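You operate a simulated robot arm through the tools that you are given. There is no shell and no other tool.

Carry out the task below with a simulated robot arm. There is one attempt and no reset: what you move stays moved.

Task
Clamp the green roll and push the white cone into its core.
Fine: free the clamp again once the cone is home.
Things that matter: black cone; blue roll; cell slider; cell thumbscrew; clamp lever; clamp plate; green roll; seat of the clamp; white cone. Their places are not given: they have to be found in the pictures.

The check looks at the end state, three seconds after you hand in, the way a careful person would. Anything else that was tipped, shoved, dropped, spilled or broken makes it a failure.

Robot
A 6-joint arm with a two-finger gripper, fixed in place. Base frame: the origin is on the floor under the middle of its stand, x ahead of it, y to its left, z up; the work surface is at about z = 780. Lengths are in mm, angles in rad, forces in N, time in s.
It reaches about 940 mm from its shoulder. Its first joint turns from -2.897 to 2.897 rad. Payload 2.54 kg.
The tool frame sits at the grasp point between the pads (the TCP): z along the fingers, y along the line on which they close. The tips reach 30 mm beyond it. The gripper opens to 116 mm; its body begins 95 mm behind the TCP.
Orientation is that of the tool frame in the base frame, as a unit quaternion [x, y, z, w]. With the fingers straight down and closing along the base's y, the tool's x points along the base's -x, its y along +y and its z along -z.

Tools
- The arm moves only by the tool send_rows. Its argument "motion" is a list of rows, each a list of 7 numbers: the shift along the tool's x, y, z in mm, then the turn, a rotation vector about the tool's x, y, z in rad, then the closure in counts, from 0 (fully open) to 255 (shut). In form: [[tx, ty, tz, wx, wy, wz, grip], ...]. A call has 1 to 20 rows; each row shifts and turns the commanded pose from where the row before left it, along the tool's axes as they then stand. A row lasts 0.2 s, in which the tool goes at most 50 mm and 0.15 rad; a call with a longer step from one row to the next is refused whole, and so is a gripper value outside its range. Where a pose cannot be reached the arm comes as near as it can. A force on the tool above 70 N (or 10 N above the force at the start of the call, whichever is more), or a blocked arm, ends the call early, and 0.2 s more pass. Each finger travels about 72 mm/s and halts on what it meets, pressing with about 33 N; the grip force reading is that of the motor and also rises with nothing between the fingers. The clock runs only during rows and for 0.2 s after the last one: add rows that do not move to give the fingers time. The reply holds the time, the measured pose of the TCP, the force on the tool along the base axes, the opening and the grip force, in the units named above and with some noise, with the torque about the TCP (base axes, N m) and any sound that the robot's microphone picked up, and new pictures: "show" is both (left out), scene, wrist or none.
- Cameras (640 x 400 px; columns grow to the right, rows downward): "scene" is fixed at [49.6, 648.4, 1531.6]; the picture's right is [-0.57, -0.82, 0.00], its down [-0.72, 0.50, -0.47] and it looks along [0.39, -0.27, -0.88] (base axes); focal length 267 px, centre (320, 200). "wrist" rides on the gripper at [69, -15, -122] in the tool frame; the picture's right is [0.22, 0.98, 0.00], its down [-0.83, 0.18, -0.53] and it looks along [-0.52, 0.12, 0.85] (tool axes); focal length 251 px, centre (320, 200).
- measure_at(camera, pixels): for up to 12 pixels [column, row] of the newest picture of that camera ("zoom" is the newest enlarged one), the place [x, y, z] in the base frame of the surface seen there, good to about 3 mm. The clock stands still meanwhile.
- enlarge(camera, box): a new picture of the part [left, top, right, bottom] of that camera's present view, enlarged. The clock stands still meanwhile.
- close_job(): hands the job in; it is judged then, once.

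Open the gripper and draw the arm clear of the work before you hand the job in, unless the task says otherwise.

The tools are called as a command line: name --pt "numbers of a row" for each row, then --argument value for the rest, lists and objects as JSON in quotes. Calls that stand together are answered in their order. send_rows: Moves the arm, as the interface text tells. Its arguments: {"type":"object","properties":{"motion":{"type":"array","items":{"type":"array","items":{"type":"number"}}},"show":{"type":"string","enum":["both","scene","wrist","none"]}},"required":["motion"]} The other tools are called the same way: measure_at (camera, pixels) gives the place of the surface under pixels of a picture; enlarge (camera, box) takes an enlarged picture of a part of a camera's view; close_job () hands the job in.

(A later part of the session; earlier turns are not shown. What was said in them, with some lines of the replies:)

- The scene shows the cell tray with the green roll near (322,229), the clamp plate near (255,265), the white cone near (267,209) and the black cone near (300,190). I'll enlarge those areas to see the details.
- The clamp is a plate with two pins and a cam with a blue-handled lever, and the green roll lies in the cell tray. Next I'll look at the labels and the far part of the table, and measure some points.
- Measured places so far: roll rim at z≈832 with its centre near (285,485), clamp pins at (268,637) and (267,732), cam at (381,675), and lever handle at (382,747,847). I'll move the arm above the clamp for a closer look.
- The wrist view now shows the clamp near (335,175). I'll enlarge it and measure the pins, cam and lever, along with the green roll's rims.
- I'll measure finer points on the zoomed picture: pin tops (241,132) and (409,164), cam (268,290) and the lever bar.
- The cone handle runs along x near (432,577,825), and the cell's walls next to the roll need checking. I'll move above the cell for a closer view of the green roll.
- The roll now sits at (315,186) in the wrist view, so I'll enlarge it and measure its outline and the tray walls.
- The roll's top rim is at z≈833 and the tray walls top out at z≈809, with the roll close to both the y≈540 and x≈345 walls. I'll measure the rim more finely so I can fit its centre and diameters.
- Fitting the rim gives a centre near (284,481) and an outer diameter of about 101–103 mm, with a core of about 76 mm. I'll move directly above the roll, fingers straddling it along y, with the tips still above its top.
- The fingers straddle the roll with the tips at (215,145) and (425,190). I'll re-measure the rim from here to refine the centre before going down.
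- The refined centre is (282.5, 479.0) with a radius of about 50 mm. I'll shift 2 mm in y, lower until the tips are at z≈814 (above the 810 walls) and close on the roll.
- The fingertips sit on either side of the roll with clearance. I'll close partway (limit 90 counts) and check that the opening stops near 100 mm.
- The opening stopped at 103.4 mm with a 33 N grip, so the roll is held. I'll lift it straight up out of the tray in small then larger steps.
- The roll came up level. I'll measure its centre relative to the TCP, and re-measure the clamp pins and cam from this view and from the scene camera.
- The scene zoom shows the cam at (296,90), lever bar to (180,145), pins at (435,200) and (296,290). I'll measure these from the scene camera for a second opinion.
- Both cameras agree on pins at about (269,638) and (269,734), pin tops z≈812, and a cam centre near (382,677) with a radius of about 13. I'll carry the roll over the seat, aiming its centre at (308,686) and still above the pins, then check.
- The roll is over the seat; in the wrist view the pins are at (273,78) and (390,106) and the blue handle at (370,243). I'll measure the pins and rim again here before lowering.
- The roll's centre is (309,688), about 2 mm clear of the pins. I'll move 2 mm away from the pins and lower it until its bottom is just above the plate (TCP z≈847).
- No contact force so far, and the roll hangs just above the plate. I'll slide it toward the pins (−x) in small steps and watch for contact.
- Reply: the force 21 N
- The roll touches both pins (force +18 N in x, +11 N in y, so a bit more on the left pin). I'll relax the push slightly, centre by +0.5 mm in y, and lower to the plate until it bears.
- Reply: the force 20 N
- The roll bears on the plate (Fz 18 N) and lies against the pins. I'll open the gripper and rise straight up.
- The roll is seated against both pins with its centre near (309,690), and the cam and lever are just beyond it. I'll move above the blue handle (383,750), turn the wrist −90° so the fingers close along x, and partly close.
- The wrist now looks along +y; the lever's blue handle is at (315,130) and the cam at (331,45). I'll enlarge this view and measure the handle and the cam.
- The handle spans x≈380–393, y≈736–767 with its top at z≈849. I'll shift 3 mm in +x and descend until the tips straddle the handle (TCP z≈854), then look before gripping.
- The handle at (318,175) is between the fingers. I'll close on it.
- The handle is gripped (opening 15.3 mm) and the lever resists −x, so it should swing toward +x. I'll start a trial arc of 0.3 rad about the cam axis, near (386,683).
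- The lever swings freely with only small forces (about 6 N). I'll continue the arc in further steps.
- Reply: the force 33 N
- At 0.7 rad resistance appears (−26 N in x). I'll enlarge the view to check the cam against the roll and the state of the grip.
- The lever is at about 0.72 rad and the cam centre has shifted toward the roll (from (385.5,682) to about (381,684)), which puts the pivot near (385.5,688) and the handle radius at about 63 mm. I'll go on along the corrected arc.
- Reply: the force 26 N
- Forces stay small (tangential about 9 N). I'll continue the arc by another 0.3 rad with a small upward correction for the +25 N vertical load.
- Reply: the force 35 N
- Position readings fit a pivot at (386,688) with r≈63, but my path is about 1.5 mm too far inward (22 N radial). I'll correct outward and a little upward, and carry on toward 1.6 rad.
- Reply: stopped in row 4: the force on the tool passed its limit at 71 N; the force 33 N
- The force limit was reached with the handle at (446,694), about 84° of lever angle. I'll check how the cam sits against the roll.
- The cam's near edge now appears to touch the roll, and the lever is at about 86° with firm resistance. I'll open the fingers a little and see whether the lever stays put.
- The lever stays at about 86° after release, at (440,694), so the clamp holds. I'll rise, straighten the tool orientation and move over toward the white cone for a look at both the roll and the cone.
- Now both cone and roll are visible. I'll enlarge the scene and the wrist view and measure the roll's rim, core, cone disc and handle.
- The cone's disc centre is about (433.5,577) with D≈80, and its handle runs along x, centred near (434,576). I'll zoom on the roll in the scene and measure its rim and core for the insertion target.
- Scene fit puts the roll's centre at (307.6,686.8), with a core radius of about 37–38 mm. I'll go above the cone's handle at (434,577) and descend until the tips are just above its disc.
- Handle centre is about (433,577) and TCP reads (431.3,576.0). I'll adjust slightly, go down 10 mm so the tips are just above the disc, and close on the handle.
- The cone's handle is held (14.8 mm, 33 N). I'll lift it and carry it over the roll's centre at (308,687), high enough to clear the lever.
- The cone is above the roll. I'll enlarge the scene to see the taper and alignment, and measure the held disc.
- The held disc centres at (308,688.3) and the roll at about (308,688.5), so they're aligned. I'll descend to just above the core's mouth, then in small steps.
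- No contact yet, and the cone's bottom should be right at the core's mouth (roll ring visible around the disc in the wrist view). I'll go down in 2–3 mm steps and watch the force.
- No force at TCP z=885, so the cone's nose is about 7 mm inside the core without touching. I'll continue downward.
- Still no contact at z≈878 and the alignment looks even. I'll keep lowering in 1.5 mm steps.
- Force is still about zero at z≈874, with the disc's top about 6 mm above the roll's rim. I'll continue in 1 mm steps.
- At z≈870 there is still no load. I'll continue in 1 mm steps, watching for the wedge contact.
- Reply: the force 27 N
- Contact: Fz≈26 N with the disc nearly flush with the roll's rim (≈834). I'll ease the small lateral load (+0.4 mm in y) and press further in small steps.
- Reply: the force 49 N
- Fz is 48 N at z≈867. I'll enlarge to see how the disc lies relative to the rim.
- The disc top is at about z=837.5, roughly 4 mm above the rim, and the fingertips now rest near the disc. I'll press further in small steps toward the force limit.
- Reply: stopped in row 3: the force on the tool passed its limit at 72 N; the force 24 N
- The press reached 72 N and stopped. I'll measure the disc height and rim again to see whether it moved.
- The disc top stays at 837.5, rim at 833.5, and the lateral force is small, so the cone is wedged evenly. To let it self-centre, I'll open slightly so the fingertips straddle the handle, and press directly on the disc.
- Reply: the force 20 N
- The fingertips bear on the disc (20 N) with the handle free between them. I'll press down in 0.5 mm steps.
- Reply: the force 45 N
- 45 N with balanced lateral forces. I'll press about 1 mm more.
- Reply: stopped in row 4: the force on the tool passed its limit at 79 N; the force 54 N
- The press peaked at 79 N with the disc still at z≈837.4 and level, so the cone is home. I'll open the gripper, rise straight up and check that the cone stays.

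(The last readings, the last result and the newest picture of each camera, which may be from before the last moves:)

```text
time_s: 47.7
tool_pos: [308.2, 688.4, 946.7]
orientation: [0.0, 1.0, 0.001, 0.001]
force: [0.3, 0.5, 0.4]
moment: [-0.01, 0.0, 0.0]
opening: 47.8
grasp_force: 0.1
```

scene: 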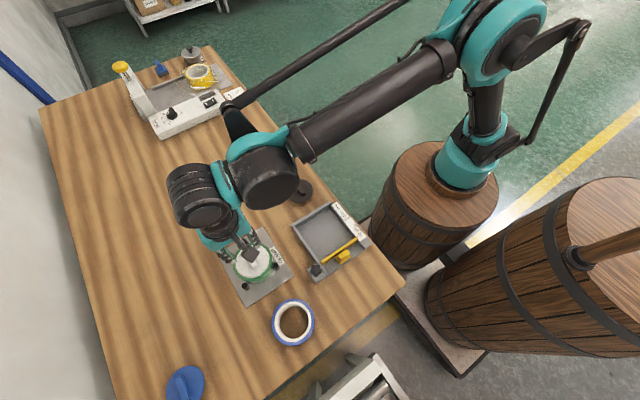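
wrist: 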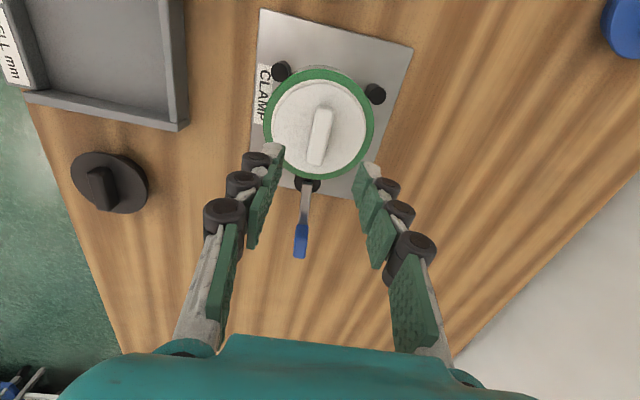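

The cone stays in place. I'll check the seated cone and lever positions from here before going to the lever.

enlarge --camera "wrist" --box '[230, 40, 410, 270]'

measure_at --camera "wrist" --pixels '[[305, 90], [340, 90], [290, 110], [355, 120], [285, 140], [352, 145], [308, 182], [305, 210], [301, 235], [300, 253], [295, 240], [306, 240]]'

```text
1.74 times, centred on (320, 155) of wrist
```

zoom: 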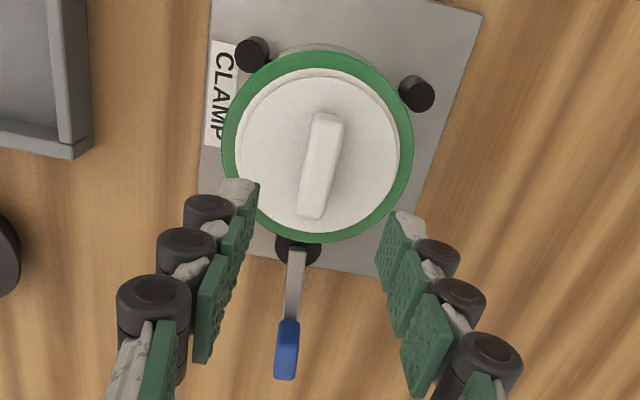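

```text
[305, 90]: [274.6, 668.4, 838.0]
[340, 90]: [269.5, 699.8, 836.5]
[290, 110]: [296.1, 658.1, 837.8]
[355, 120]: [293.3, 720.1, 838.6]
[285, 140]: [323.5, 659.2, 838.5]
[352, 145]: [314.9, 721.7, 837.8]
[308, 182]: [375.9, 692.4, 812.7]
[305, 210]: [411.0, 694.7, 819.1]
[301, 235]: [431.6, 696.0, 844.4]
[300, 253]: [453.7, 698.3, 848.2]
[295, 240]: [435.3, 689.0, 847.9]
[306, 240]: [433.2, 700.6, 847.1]
```

The cone sits level (disc z≈838) and the lever handle is near (445,696,848). I'll move above it and descend with the fingers straddling it along y.

send_rows --pt "-46 2 0 0 0 0 150" --pt "-46 2 0 0 0 0 150" --pt "-46 3 0 0 0 0 150" --pt "0 0 40 0 0 0 150" --pt "0 0 30 0 0 0 150" --pt "0 0 15 0 0 0 150" --pt "0 0 7 0 0 0 150" --pt "0 0 0 0 0 0 150"

```text
time_s: 49.5
tool_pos: [446.9, 695.2, 855.0]
orientation: [0.0, 1.0, 0.001, 0.001]
force: [-0.3, 0.3, -0.4]
moment: [0.0, 0.02, -0.02]
opening: 47.8
grasp_force: 0.0
```

scene: 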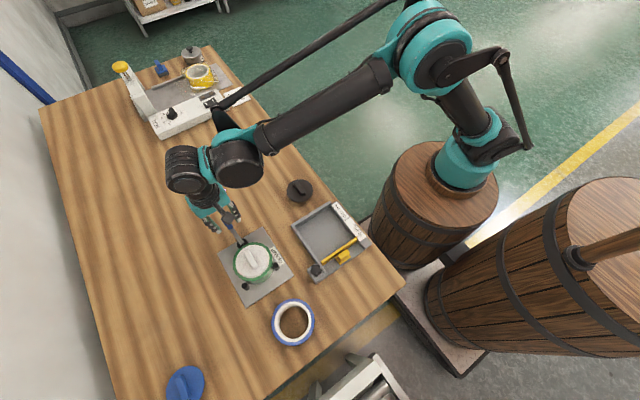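
wrist: 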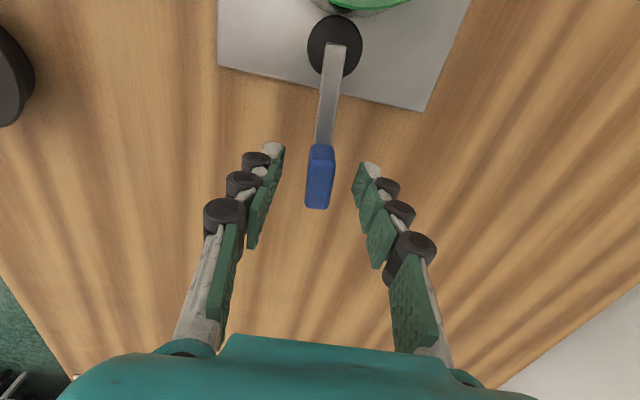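

The handle is centred between the fingers. I'll grip it and start swinging the lever back (toward +y) by 0.3 rad.

send_rows --pt "0 0 0 0 0 0 200" --pt "0 0 0 0 0 0 255" --pt "0 0 0 0 0 0 255" --pt "0.32 6.2 0 0 0 -0.1 255" --pt "0.32 6.2 0 0 0 -0.1 255" --pt "0.32 6.2 0 0 0 -0.1 255" --pt "0 0 0 0 0 0 255"

```text
time_s: 51.1
tool_pos: [441.8, 713.2, 855.8]
orientation: [-0.15, 0.989, 0.001, 0.0]
force: [-21.5, -25.3, -11.0]
moment: [-0.7, 0.64, 0.94]
opening: 17.5
grasp_force: 43.3
```

scene: 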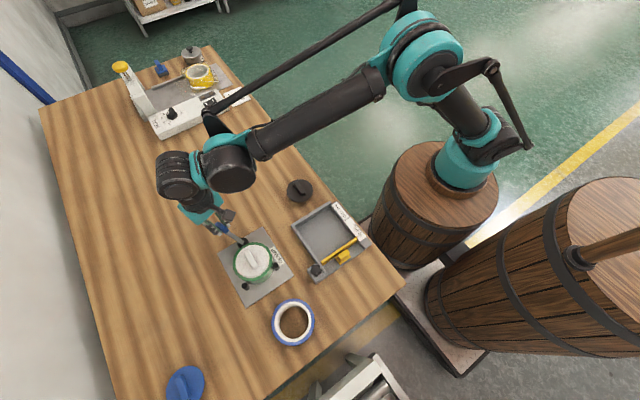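
wrist: 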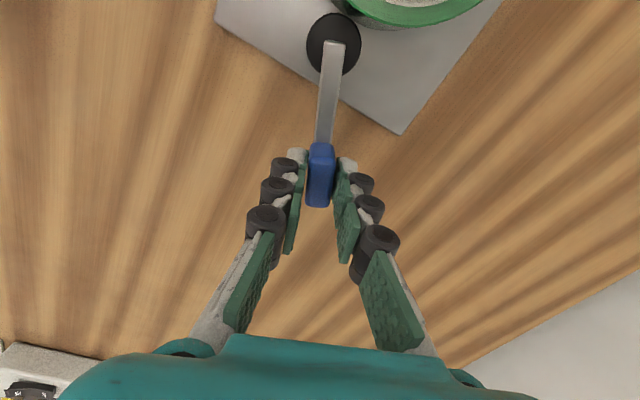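

The grip is slightly twisted on the handle (opening 17.5) with a 28 N inward radial pull. I'll correct by turning the tool a bit and moving 1.5 mm inward, then continue the arc.

send_rows --pt "1.5 0.5 0.3 0 0 -0.1 255" --pt "0.5 6.0 0 0 0 -0.1 255" --pt "0.4 6.0 0 0 0 -0.1 255" --pt "0 0 0 0 0 0 255" --show "wrist"

```text
time_s: 52.1
tool_pos: [438.0, 725.4, 854.8]
orientation: [-0.295, 0.955, 0.001, 0.001]
force: [-7.2, -13.5, 9.0]
moment: [-0.42, 0.26, 0.46]
opening: 15.5
grasp_force: 42.0
```

wrist: 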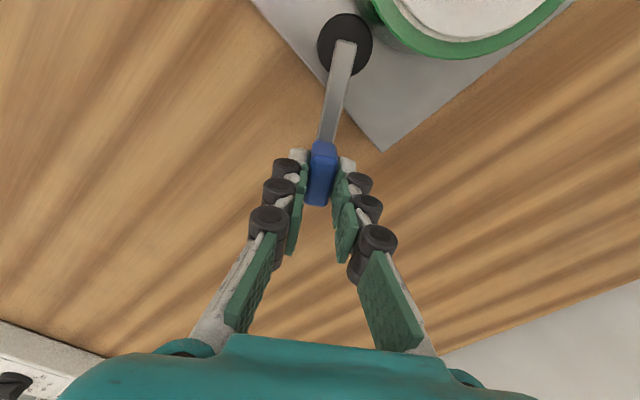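

Forces are small now, lever at about 0.95 rad. I'll continue the arc back with a slight inward correction.

send_rows --pt "0.7 6.2 0 0 0 -0.1 255" --pt "0.5 6.2 0 0 0 -0.1 255" --pt "0.4 6.2 0 0 0 -0.1 255" --pt "0.32 6.2 0 0 0 -0.1 255" --pt "0 0 0 0 0 0 255" --show "wrist"

```text
time_s: 53.3
tool_pos: [418.8, 742.4, 854.8]
orientation: [-0.48, 0.877, 0.001, 0.002]
force: [3.3, 3.5, 25.7]
moment: [0.08, -0.02, 0.08]
opening: 15.5
grasp_force: 41.3
```

wrist: 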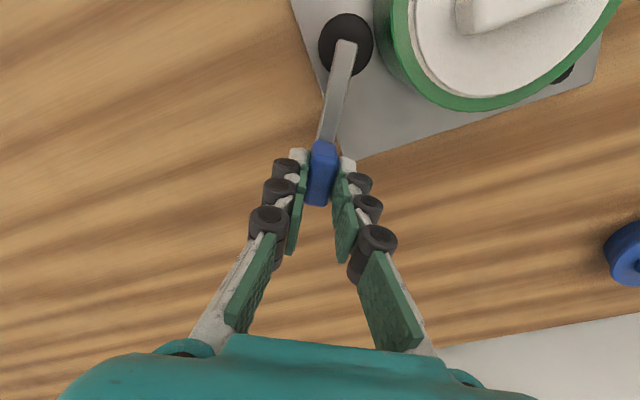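

The lever is at about 0.55 rad with low lateral forces. I'll continue the remaining arc to its open position, raising slightly for the vertical load.

send_rows --pt "0.32 6.2 -0.5 0 0 -0.1 255" --pt "0.32 6.2 0 0 0 -0.1 255" --pt "0.32 6.2 0 0 0 -0.1 255" --pt "0.32 6.2 0 0 0 -0.1 255" --pt "0 0 0 0 0 0 255" --show "wrist"

```text
time_s: 54.5
tool_pos: [397.0, 751.1, 853.9]
orientation: [-0.645, 0.764, 0.0, 0.001]
force: [7.5, 8.1, 22.3]
moment: [0.45, -0.2, 0.37]
opening: 15.1
grasp_force: 41.8
```

wrist: 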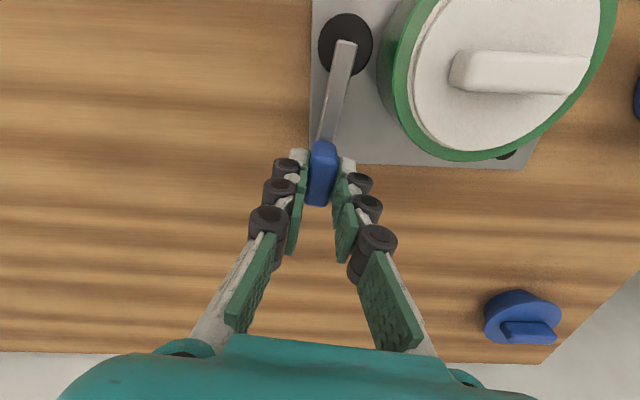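

About 0.17 rad remains to the starting lever position. I'll finish with two small rows.

send_rows --pt "0.2 5.0 -0.4 0 0 -0.085 255" --pt "0.2 5.0 0 0 0 -0.085 255" --pt "0 0 0 0 0 0 255"

```text
time_s: 55.3
tool_pos: [386.6, 752.0, 854.2]
orientation: [0.707, -0.707, 0.0, -0.001]
force: [2.3, 3.6, 9.9]
moment: [0.6, -0.11, -0.02]
opening: 15.6
grasp_force: 41.7
```

scene: 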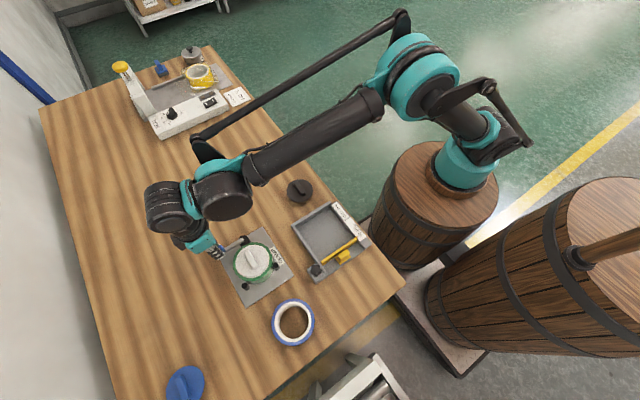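
wrist: 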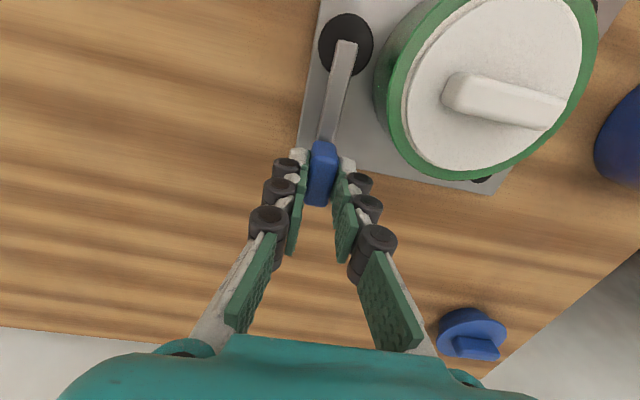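

The lever is back at (386.6,752), where it started. I'll nudge 3 mm further toward −x to confirm it's against its open stop, then open the fingers.

send_rows --pt "0 1.5 0 0 0 0 255" --pt "0 1.5 0 0 0 0 255" --pt "0 0 0 0 0 0 255" --show "wrist"

```text
time_s: 56.1
tool_pos: [385.7, 752.6, 853.7]
orientation: [-0.706, 0.708, 0.001, 0.002]
force: [27.9, 18.9, 14.2]
moment: [0.67, -0.79, 0.65]
opening: 15.3
grasp_force: 41.5
```

wrist: 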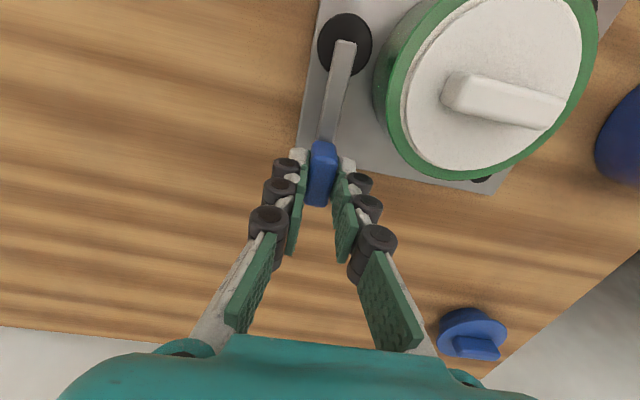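

The lever resists (+28 N) at its open stop. I'll relax the push, open the fingers to about 48 mm (keeping clear of the roll), and rise straight up.

send_rows --pt "0 -2.5 0 0 0 0 255" --pt "0 0 0 0 0 0 200" --pt "0 0 0 0 0 0 150" --pt "0 0 0 0 0 0 150" --pt "0 0 -10 0 0 0 150" --pt "0 0 -30 0 0 0 150" --pt "0 0 -40 0 0 0 150" --pt "0 0 -40 0 0 0 150" --pt "0 0 0 0 0 0 150"

```text
time_s: 58.1
tool_pos: [384.8, 753.2, 974.8]
orientation: [-0.707, 0.708, 0.0, 0.001]
force: [0.2, 0.2, 0.3]
moment: [0.01, 0.03, 0.0]
opening: 47.8
grasp_force: 0.0
```

scene: 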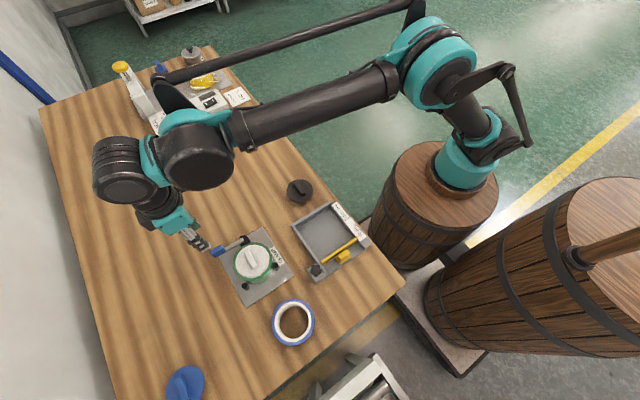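
wrist: 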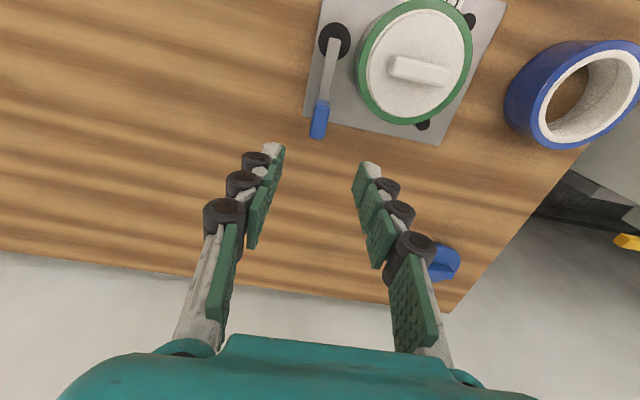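

The lever is open and the roll with its cone sits against the pins. I'll enlarge both views to verify the final state.

enlarge --camera "scene" --box '[205, 225, 295, 305]'

enlarge --camera "wrist" --box '[300, 0, 520, 150]'

```text
5.00 times, centred on (250, 265) of scene
```

zoom: 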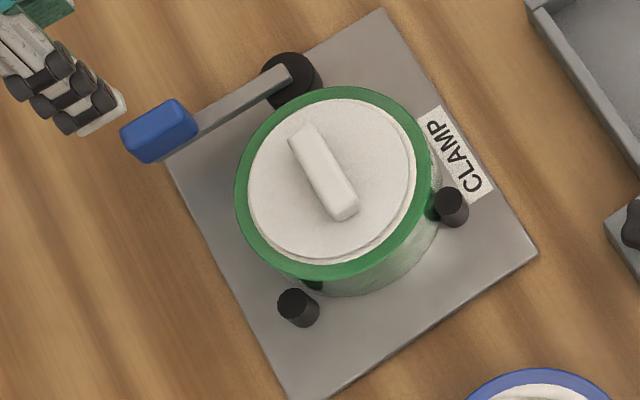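

```text
2.67 times, centred on (410, 75) of wrist
```

zoom: 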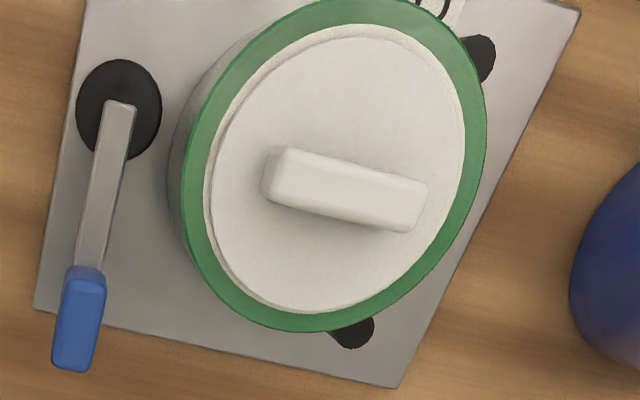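

Lever open, roll against the pins, cone level and concentric in the core. I'll rise, turn the wrist back and open the gripper fully at a safe height.

send_rows --pt "0 0 -40 0 0 0 150" --pt "0 0 -40 0 0 0 100" --pt "0 0 -40 0 0 0 0" --pt "0 0 0 0 0 0.1428 0" --pt "0 0 0 0 0 0.1428 0" --pt "0 0 0 0 0 0.1428 0" --pt "0 0 0 0 0 0.1428 0" --pt "0 0 0 0 0 0.1428 0" --pt "0 0 0 0 0 0.1428 0" --pt "0 0 0 0 0 0.1428 0" --pt "0 0 0 0 0 0.1428 0" --pt "0 0 0 0 0 0.1428 0" --pt "0 0 0 0 0 0.1428 0" --pt "0 0 0 0 0 0.1428 0" --pt "0 0 0 0 0 0 0" --show "none"

send_rows --pt "8 -30 -4 0 0 0 0" --pt "12 -42 -5 0 0 0 0" --pt "12 -42 -5 0 0 0 0" --pt "12 -42 -5 0 0 0 0" --pt "12 -42 -5 0 0 0 0" --pt "12 -42 -5 0 0 0 0" --pt "12 -42 -5 0 0 0 0" --pt "12 -42 -5 0 0 0 0" --pt "10 -40 -4 0 0 0 0" --pt "0 0 0 0 0 0 0"

```text
time_s: 61.3
tool_pos: [384.9, 751.7, 1095.0]
orientation: [0.002, 1.0, 0.001, 0.001]
force: [0.2, 0.6, -0.7]
moment: [0.01, -0.02, -0.01]
opening: 115.9
grasp_force: 0.0
```

```text
time_s: 63.5
tool_pos: [281.7, 385.4, 1138.3]
orientation: [0.001, 1.0, 0.001, 0.001]
force: [-0.7, 0.8, 0.5]
moment: [-0.01, 0.03, 0.0]
opening: 116.1
grasp_force: 0.1
```

scene: 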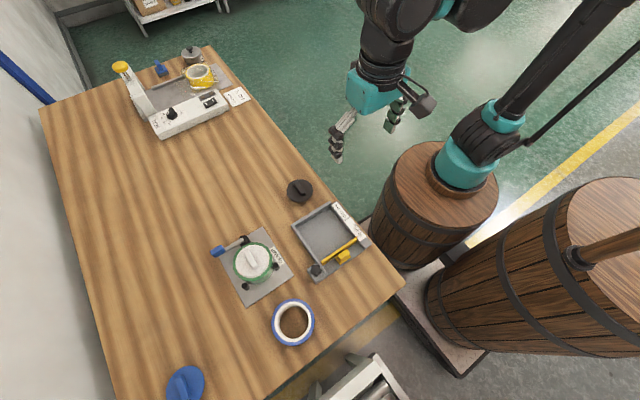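
wrist: 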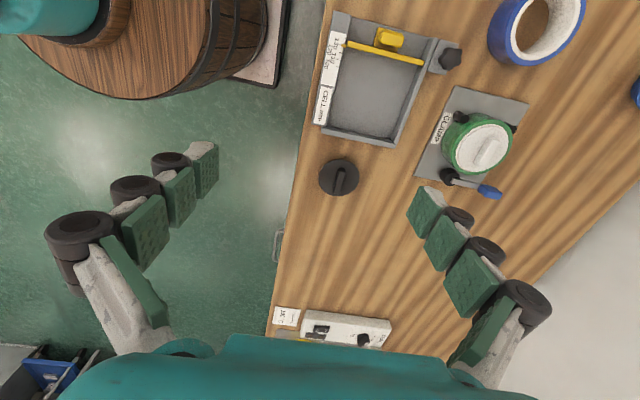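

The arm is clear and everything else appears undisturbed. A last check of the seated cone, the lever and the cell with a zoom and measurements.

enlarge --camera "scene" --box '[200, 170, 380, 300]'

measure_at --camera "scene" --pixels '[[253, 250], [243, 256], [262, 256], [245, 268], [262, 268], [253, 274], [238, 262], [253, 281], [270, 258], [217, 251], [245, 241], [253, 261]]'

enlarge --camera "wrist" --box '[400, 70, 550, 220]'

```text
3.08 times, centred on (290, 235) of scene
```

zoom: 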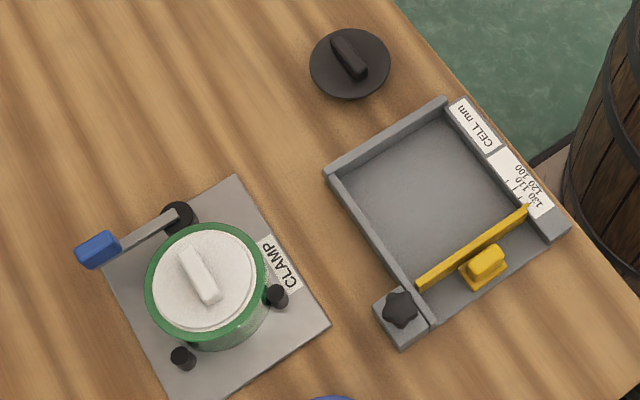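

```text
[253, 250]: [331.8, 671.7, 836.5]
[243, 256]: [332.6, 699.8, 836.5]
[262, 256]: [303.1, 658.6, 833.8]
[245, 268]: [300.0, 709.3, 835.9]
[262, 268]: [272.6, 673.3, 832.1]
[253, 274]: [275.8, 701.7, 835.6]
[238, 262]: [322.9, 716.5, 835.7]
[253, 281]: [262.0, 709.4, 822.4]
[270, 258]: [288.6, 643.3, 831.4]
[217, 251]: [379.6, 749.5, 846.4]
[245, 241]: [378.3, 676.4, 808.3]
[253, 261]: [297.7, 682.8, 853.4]
```

```text
2.67 times, centred on (475, 145) of wrist
```

zoom: 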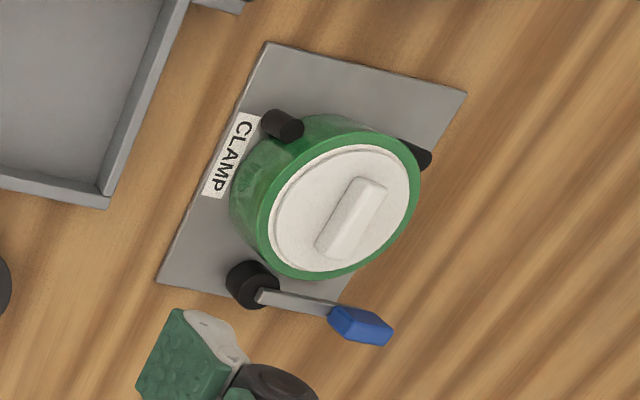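

The cone sits level in the green roll's core, about 2–4 mm proud of the rim. The lever is back at its starting place (about (380,750)), the roll is in the seat against both pins, and nothing else has moved. The gripper is open and clear, so I'm handing in.

close_job

```text
The job is handed in.
```

I clamped the green roll in the seat, pushed the white cone into its core, freed the clamp again and handed the job in. I don't have the check's result.

- **Roll:** it rests on the plate against both pins, where I placed it before clamping.
- **Cone:** it is level and centred in the core. Its top stands about 2–4 mm above the roll's rim. I pressed it at up to 79 N and it went no deeper, so I took it as home.
- **Clamp:** the lever is back at its open stop, at the place where it started.
- **Everything else:** in the final pictures the black cone, blue roll, cell slider and cell thumbscrew look undisturbed. The gripper is fully open and the arm is back near its starting pose, clear of the work.
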